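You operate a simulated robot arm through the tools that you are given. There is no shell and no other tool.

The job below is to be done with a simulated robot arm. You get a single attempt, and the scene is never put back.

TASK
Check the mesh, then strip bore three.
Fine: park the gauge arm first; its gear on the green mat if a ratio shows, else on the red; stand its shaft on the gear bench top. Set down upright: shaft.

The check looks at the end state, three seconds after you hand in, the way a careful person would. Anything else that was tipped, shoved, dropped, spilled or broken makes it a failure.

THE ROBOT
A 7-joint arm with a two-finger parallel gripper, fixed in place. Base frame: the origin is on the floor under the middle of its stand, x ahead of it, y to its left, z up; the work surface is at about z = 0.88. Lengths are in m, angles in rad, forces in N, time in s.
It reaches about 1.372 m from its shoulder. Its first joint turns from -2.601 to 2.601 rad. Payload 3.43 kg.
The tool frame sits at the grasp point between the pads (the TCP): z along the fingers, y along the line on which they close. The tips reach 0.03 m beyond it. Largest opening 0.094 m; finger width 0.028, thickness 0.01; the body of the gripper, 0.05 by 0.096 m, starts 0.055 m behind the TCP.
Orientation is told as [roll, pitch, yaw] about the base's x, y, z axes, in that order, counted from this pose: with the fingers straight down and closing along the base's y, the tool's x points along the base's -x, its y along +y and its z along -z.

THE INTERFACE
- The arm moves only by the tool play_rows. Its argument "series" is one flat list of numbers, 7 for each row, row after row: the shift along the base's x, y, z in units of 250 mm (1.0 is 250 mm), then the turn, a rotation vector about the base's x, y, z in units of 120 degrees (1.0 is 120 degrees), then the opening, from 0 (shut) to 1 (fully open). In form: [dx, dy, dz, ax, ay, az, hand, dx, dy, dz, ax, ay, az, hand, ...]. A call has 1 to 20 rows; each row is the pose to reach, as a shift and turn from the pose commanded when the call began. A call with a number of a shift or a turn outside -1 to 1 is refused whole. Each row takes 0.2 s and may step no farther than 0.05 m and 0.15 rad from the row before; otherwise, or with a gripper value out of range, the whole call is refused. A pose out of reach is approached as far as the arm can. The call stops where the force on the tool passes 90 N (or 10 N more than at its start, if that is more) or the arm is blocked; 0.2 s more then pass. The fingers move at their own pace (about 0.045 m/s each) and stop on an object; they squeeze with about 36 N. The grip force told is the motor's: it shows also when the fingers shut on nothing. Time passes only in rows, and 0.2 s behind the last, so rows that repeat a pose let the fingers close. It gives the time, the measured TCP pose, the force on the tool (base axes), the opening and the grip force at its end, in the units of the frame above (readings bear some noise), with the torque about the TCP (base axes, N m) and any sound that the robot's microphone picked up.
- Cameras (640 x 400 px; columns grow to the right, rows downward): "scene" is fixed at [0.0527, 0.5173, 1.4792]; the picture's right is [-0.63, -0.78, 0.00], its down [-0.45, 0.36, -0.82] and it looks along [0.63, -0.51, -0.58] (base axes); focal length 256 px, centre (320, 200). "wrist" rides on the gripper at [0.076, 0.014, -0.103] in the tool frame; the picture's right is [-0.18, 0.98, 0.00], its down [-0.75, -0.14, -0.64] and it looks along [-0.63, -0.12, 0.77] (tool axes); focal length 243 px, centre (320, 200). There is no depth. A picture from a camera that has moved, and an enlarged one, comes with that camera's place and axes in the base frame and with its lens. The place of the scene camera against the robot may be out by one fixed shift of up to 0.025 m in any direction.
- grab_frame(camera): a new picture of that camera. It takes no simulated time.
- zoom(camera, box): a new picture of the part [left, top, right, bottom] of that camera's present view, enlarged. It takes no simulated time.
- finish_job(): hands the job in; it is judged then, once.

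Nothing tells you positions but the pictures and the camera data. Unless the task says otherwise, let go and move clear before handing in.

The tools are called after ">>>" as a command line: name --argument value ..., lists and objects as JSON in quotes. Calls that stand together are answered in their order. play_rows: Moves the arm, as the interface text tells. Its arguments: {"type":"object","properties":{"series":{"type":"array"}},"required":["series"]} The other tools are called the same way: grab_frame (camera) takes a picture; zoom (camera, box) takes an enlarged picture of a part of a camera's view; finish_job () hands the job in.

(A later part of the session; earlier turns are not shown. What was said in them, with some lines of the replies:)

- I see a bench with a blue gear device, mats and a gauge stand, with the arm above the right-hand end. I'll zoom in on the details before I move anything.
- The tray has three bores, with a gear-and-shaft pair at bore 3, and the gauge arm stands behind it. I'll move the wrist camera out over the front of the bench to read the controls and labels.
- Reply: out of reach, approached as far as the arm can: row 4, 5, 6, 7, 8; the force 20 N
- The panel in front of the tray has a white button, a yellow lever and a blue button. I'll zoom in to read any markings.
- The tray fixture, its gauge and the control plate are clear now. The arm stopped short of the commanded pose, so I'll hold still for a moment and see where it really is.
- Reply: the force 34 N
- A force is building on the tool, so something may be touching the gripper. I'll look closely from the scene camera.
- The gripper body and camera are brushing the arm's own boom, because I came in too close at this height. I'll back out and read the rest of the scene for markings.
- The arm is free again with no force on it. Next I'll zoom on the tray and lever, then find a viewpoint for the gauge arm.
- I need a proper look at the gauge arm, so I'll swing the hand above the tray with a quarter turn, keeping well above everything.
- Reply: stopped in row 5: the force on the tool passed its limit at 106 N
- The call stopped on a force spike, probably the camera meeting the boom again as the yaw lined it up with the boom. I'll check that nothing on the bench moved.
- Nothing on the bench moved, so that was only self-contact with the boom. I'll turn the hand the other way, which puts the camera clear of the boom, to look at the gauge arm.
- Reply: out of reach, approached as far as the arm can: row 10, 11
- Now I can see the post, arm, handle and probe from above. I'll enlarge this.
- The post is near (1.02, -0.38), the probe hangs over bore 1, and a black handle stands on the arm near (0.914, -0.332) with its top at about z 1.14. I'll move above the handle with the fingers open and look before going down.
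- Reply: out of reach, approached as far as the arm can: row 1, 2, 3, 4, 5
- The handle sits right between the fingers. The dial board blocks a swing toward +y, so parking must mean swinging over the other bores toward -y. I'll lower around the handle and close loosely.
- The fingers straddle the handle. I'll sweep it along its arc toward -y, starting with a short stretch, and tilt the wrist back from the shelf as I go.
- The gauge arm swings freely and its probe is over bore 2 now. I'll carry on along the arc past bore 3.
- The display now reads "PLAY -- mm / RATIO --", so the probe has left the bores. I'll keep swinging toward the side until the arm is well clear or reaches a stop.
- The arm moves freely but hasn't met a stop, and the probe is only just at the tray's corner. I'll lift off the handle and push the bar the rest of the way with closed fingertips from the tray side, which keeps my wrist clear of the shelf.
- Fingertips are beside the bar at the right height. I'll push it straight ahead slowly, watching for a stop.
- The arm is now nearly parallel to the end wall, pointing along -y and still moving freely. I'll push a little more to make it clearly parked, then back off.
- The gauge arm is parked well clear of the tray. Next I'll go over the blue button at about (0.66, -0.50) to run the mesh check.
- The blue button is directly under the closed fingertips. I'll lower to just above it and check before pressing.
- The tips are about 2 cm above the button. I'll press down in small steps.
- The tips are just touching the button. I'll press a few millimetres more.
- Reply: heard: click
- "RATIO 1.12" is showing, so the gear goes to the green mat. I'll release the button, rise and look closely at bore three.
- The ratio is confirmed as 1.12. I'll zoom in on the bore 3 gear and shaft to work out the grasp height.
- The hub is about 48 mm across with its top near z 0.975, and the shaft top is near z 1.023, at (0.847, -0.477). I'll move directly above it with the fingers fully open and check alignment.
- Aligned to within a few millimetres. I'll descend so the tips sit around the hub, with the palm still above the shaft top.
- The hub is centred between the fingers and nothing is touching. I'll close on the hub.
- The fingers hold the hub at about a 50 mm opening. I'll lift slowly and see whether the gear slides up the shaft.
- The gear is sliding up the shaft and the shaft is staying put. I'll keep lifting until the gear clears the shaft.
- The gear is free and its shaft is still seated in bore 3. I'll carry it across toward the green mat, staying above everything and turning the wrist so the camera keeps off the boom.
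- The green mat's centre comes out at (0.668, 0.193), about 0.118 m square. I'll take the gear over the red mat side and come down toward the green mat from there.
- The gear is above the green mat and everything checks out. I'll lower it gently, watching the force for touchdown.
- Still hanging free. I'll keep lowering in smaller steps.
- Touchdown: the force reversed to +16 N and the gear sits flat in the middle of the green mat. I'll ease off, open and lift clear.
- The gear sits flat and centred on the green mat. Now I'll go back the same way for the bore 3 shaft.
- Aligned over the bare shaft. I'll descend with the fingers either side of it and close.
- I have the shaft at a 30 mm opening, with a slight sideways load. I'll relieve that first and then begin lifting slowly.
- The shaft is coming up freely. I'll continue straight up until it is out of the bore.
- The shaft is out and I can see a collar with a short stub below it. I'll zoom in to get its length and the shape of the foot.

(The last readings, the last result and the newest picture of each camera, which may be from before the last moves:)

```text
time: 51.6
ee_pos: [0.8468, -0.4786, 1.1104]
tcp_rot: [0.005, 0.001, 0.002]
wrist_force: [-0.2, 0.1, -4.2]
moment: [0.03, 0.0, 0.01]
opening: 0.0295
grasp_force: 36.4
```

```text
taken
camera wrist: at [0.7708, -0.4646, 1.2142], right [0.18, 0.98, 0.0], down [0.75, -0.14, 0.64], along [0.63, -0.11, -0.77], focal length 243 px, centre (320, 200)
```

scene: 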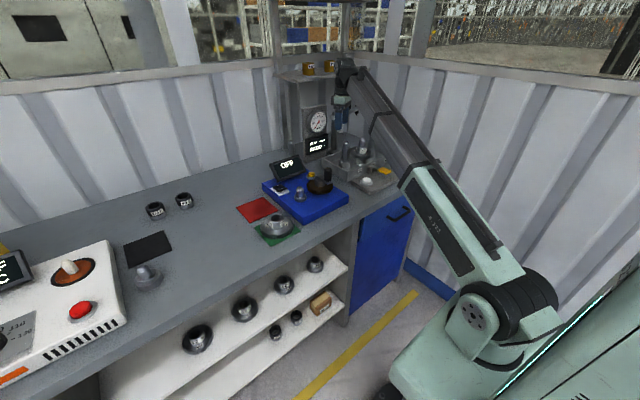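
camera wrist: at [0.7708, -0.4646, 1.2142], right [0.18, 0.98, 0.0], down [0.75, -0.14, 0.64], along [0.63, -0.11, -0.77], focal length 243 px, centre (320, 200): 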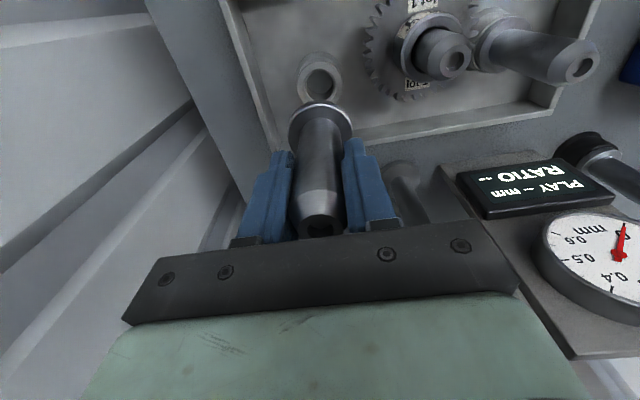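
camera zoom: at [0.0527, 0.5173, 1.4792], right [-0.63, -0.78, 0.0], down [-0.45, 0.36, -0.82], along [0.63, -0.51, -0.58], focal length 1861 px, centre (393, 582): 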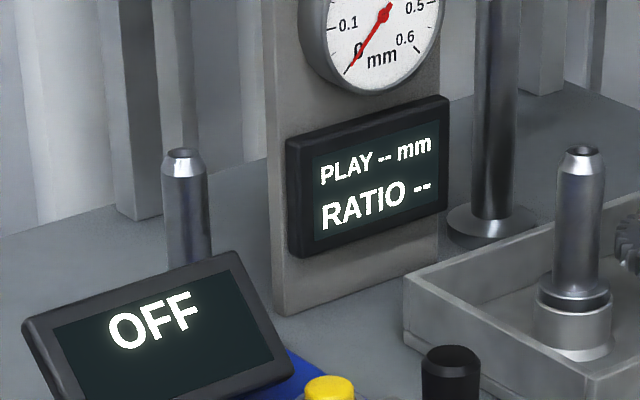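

The shaft is about 121 mm long with a flat stub foot some 94 mm below the TCP. I'll raise it to z 1.17 and carry it over to the open stretch of bench beyond the mats, near (0.76, 0.37).

>>> play_rows --series '[0, 0, 0.1, 0, 0, 0, 0, 0, 0, 0.2, 0, 0, 0, 0, 0, 0.06, 0.25, 0, 0, 0.0, 0, 0, 0.16, 0.25, 0, 0, 0.03, 0, 0, 0.28, 0.25, 0, 0, 0.06, 0, 0, 0.4, 0.25, 0, 0, 0.09, 0, 0, 0.52, 0.25, 0, 0, 0.12, 0, 0, 0.64, 0.25, 0, 0, 0.15, 0, 0, 0.76, 0.25, 0, 0, 0.19, 0, 0, 0.88, 0.25, 0, 0, 0.22, 0, 0, 0.98, 0.25, 0, 0, 0.25, 0]'

>>> play_rows --series '[0.0, 0.12, 0, 0, 0, 0.03, 0, 0.0, 0.24, 0, 0, 0, 0.06, 0, 0.0, 0.36, 0, 0, 0, 0.09, 0, -0.01, 0.48, 0, 0, 0, 0.12, 0, -0.02, 0.6, 0, 0, 0, 0.15, 0, -0.03, 0.72, 0, 0, 0, 0.19, 0, -0.04, 0.84, 0, 0, 0, 0.22, 0, -0.05, 0.96, 0, 0, 0, 0.25, 0]'

>>> grab_frame --camera "wrist"

>>> grab_frame --camera "scene"

```text
time: 54.0
ee_pos: [0.8469, -0.2332, 1.1747]
tcp_rot: [0.003, 0.0, 0.525]
wrist_force: [0.1, -0.7, -5.1]
moment: [0.03, 0.02, 0.01]
opening: 0.0296
grasp_force: 36.0
```

```text
time: 55.8
ee_pos: [0.834, 0.0077, 1.173]
tcp_rot: [-0.004, -0.004, 1.05]
wrist_force: [-0.3, 0.8, -5.0]
moment: [0.01, -0.01, -0.01]
opening: 0.0295
grasp_force: 36.1
```

```text
taken
camera wrist: at [0.7845, -0.0508, 1.2755], right [-0.76, 0.65, 0.0], down [0.49, 0.58, 0.65], along [0.42, 0.49, -0.76], focal length 243 px, centre (320, 200)
```

wrist: 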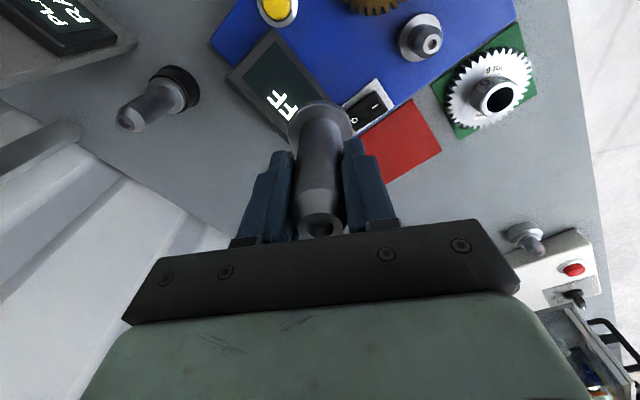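

```text
taken
```

scene: 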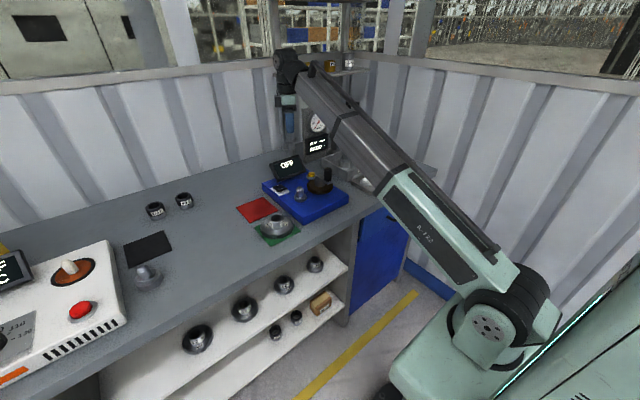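

Carrying well. I'll continue on over the red mat toward the open bench area.

>>> play_rows --series '[0.0, 0.14, 0, 0, 0, 0, 0, -0.02, 0.28, 0, 0, 0, 0, 0, -0.04, 0.42, 0, 0, 0, 0, 0, -0.06, 0.56, 0, 0, 0, 0, 0, -0.08, 0.7, -0.02, 0, 0, 0, 0, -0.12, 0.84, -0.05, 0, 0, 0, 0, -0.16, 0.97, -0.1, 0, 0, 0, 0]'

>>> play_rows --series '[-0.02, 0.1, -0.06, 0, 0, 0, 0, -0.05, 0.22, -0.14, 0, 0, 0, 0, -0.08, 0.34, -0.22, 0, 0, 0, 0, -0.11, 0.45, -0.3, 0, 0, 0, 0, -0.12, 0.46, -0.4, 0, 0, 0, 0]'

>>> grab_frame --camera "wrist"

>>> grab_frame --camera "scene"

```text
time: 57.4
ee_pos: [0.794, 0.2491, 1.1482]
tcp_rot: [0.004, -0.001, 1.047]
wrist_force: [0.3, -0.5, -5.4]
moment: [0.02, 0.02, -0.01]
opening: 0.0294
grasp_force: 35.3
```

```text
time: 58.6
ee_pos: [0.7631, 0.3648, 1.0476]
tcp_rot: [0.003, 0.0, 1.05]
wrist_force: [-0.4, 0.0, -4.3]
moment: [-0.01, -0.07, 0.0]
opening: 0.0294
grasp_force: 35.9
```

```text
taken
camera wrist: at [0.7131, 0.3062, 1.1506], right [-0.76, 0.65, 0.0], down [0.5, 0.58, 0.64], along [0.41, 0.49, -0.77], focal length 243 px, centre (320, 200)
```

wrist: 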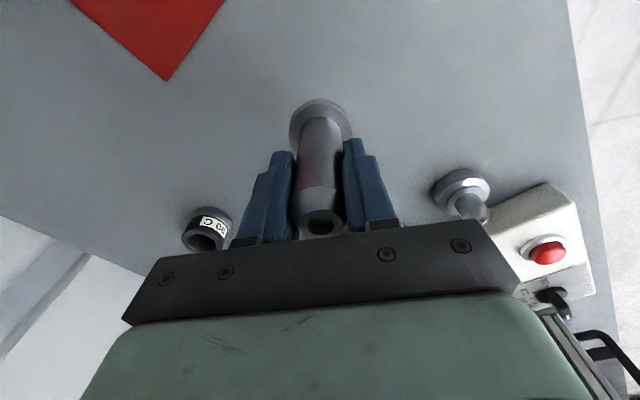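

```text
taken
```

scene: 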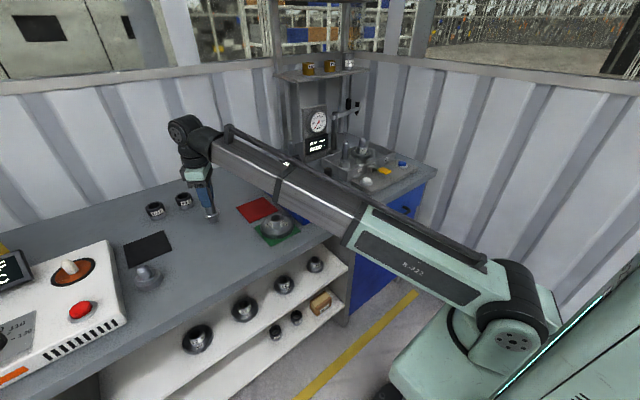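

The spot is clear all round, with the nearest objects well over 10 cm away. I'll lower toward the bench top.

>>> play_rows --series '[0, 0, -0.07, 0, 0, 0, 0, 0, 0, -0.14, 0, 0, 0, 0, 0, 0, -0.2, 0, 0, 0, 0, 0, 0, -0.25, 0, 0, 0, 0]'

>>> zoom --camera "scene" --box '[170, 150, 260, 250]'

```text
time: 59.6
ee_pos: [0.763, 0.3636, 0.9869]
tcp_rot: [0.004, 0.0, 1.048]
wrist_force: [0.8, -0.9, -4.7]
moment: [-0.05, -0.06, 0.0]
opening: 0.0292
grasp_force: 36.0
```

```text
4.00 times, centred on (215, 200) of scene
camera zoom: at [0.0527, 0.5173, 1.4792], right [-0.63, -0.78, 0.0], down [-0.45, 0.36, -0.82], along [0.63, -0.51, -0.58], focal length 1024 px, centre (740, 200)
```

zoom: 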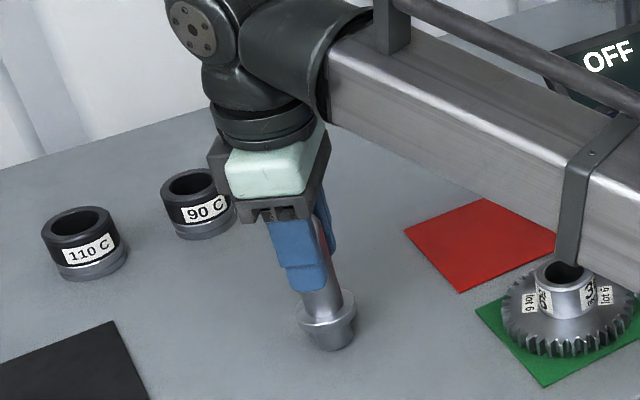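

Close now. I'll take small steps until the foot touches.

>>> play_rows --series '[0, 0, -0.012, 0, 0, 0, 0, 0, 0, -0.024, 0, 0, 0, 0, 0, 0, -0.032, 0, 0, 0, 0]'

>>> zoom --camera "scene" --box '[190, 180, 240, 250]'

```text
time: 60.4
ee_pos: [0.7637, 0.3631, 0.9818]
tcp_rot: [0.002, -0.005, 1.049]
wrist_force: [-0.3, 0.3, 51.7]
moment: [0.15, 0.11, -0.06]
opening: 0.0298
grasp_force: 36.1
```

```text
5.71 times, centred on (215, 215) of scene
camera zoom: at [0.0527, 0.5173, 1.4792], right [-0.63, -0.78, 0.0], down [-0.45, 0.36, -0.82], along [0.63, -0.51, -0.58], focal length 1462 px, centre (920, 114)
```

zoom: 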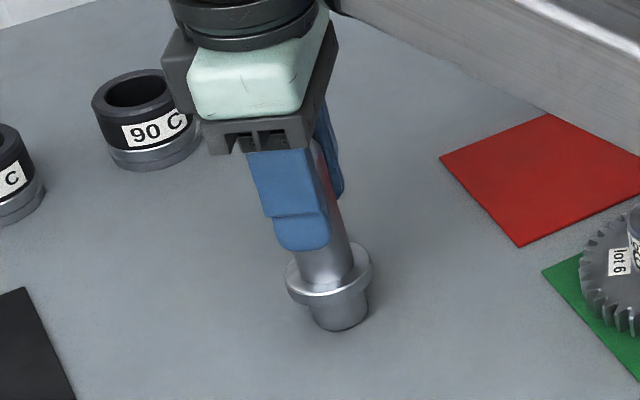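

The foot is on the bench, pressed a little hard. I'll ease up until the load is small before letting go.

>>> play_rows --series '[0, 0, 0.008, 0, 0, 0, 0, 0, 0, 0.008, 0, 0, 0, 0]'

```text
time: 61.0
ee_pos: [0.7643, 0.3638, 0.9799]
tcp_rot: [0.003, 0.001, 1.05]
wrist_force: [1.1, 2.0, 7.5]
moment: [0.13, -0.32, 0.06]
opening: 0.0298
grasp_force: 35.8
```

The load is light now. I'll open slowly in place and check that the shaft stands by itself.

>>> play_rows --series '[0, 0, 0, 0, 0, 0, 0.38, 0, 0, 0, 0, 0, 0, 0.5, 0, 0, 0, 0, 0, 0, 0.65, 0, 0, 0, 0, 0, 0, 0.7]'

>>> zoom --camera "scene" --box '[190, 180, 240, 250]'

>>> grab_frame --camera "wrist"

```text
time: 62.0
ee_pos: [0.7639, 0.3637, 0.9807]
tcp_rot: [0.004, 0.001, 1.049]
wrist_force: [0.4, 0.1, 0.4]
moment: [0.02, -0.02, 0.0]
opening: 0.0658
grasp_force: 0.0
```

```text
5.71 times, centred on (215, 215) of scene
camera zoom: at [0.0527, 0.5173, 1.4792], right [-0.63, -0.78, 0.0], down [-0.45, 0.36, -0.82], along [0.63, -0.51, -0.58], focal length 1462 px, centre (920, 114)
```

zoom: 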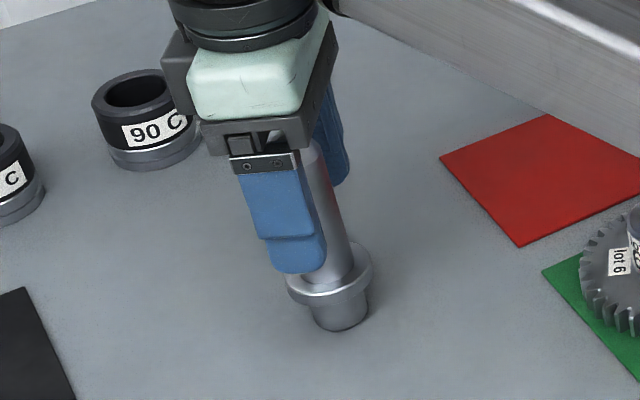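

```text
taken
camera wrist: at [0.7147, 0.3049, 1.0843], right [-0.76, 0.65, 0.0], down [0.5, 0.58, 0.64], along [0.41, 0.49, -0.77], focal length 243 px, centre (320, 200)
```

wrist: 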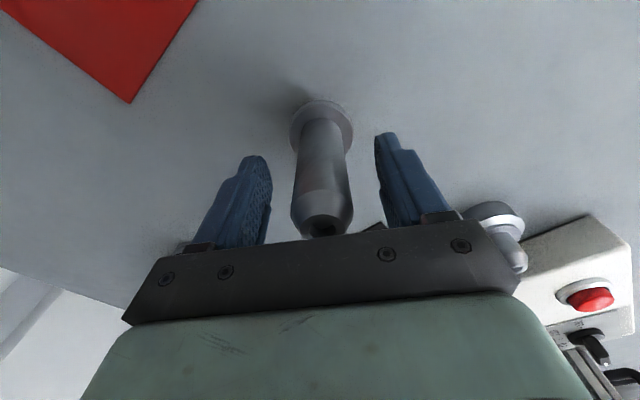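

The shaft stands by itself between the open fingers. I'll lift straight up and well clear.

>>> play_rows --series '[0, 0, 0.06, 0, 0, 0, 0.75, 0, 0, 0.14, 0, 0, 0, 0.75, 0, 0, 0.24, 0, 0, 0, 0.75, 0, 0, 0.36, 0, 0, 0, 0.75, 0, 0, 0.48, 0, 0, 0, 0.75, 0.06, 0, 0.58, 0, 0, 0, 0.75, 0.14, -0.06, 0.64, 0, 0, 0, 0.75, 0.2, -0.2, 0.68, 0, 0, 0, 0.75, 0.24, -0.36, 0.7, 0, 0, 0, 0.75]'

>>> grab_frame --camera "scene"

>>> zoom --camera "scene" --box '[170, 150, 310, 260]'

>>> zoom --camera "scene" --box '[290, 80, 440, 200]'

```text
time: 64.0
ee_pos: [0.8237, 0.2727, 1.1568]
tcp_rot: [0.004, 0.0, 1.049]
wrist_force: [0.8, 0.3, 0.2]
moment: [-0.05, 0.02, -0.02]
opening: 0.0705
grasp_force: 0.1
```

```text
taken
```

scene: 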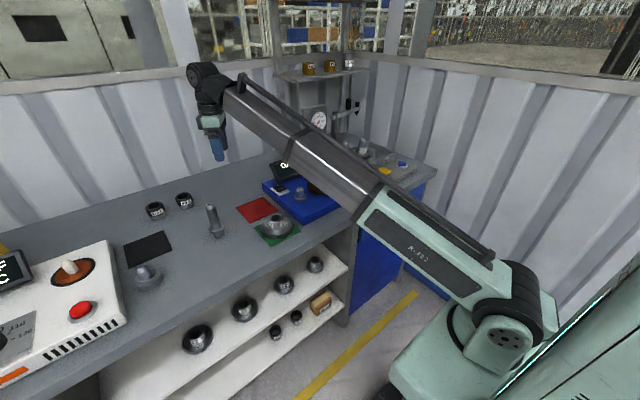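

```text
3.64 times, centred on (240, 205) of scene
camera zoom: at [0.0527, 0.5173, 1.4792], right [-0.63, -0.78, 0.0], down [-0.45, 0.36, -0.82], along [0.63, -0.51, -0.58], focal length 931 px, centre (611, 182)
```

zoom: 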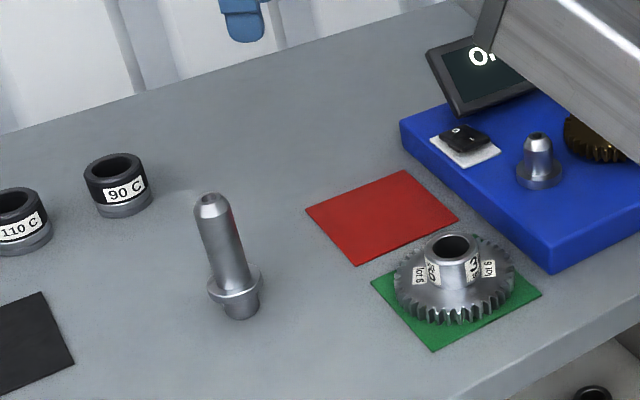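

```text
3.33 times, centred on (365, 140) of scene
camera zoom: at [0.0527, 0.5173, 1.4792], right [-0.63, -0.78, 0.0], down [-0.45, 0.36, -0.82], along [0.63, -0.51, -0.58], focal length 853 px, centre (170, 400)
```

zoom: 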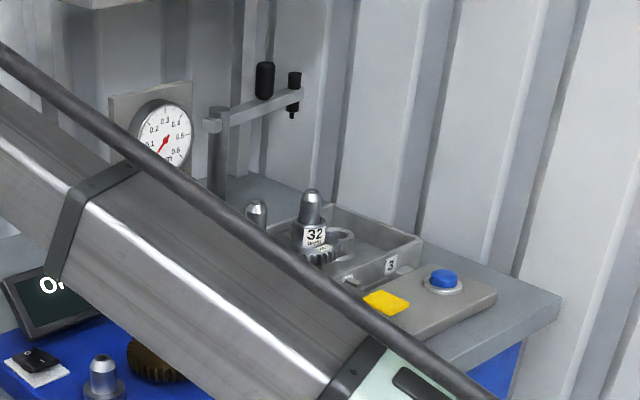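

The shaft stands upright on the open bench top, the gear is on the green mat, and the gauge arm is parked away from the tray. I'll do one last check with the wrist camera before handing in.

>>> grab_frame --camera "wrist"

>>> zoom --camera "scene" --box '[120, 170, 320, 300]'

```text
taken
camera wrist: at [0.7746, 0.2138, 1.2604], right [-0.76, 0.65, 0.0], down [0.5, 0.58, 0.64], along [0.41, 0.49, -0.77], focal length 243 px, centre (320, 200)
```

wrist: 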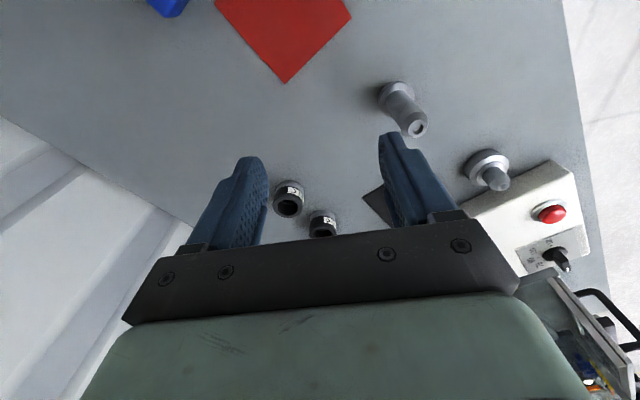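

```text
3.08 times, centred on (220, 235) of scene
camera zoom: at [0.0527, 0.5173, 1.4792], right [-0.63, -0.78, 0.0], down [-0.45, 0.36, -0.82], along [0.63, -0.51, -0.58], focal length 788 px, centre (628, 92)
```

zoom: 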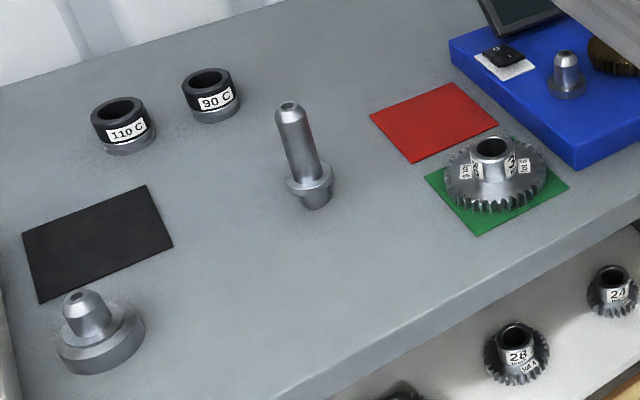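

Everything is where it should be: the gauge arm is parked, the mesh check read 1.12, the bore 3 gear is on the green mat, and its shaft stands upright on the bench top. The gripper is clear, so I'm handing in.

>>> finish_job

```text
The job is handed in.
```

I checked the mesh and stripped bore three, and I've handed the job in. The check itself hasn't reported back.

- **Gauge arm:** I parked it first. I swung it away from the dial, over bores 2 and 3, until it was clear of the tray. I found no marked park position and the arm met no stop, so I chose where it rests.
- **Mesh check:** I pressed the blue button and the display showed "RATIO 1.12".
- **Gear:** Because a ratio showed, the 36-tooth gear from bore three is on the green mat, flat and centred.
- **Shaft:** It stands upright by itself on the open grey worktop beyond the mats. I took "gear bench top" to mean that main worktop.

Early on, the gripper's camera touched the robot's own boom twice, and one of those stopped a move. I compared pictures afterwards and nothing on the bench had moved. Nothing else was knocked or shifted in the final pictures, and the gripper is open and clear.
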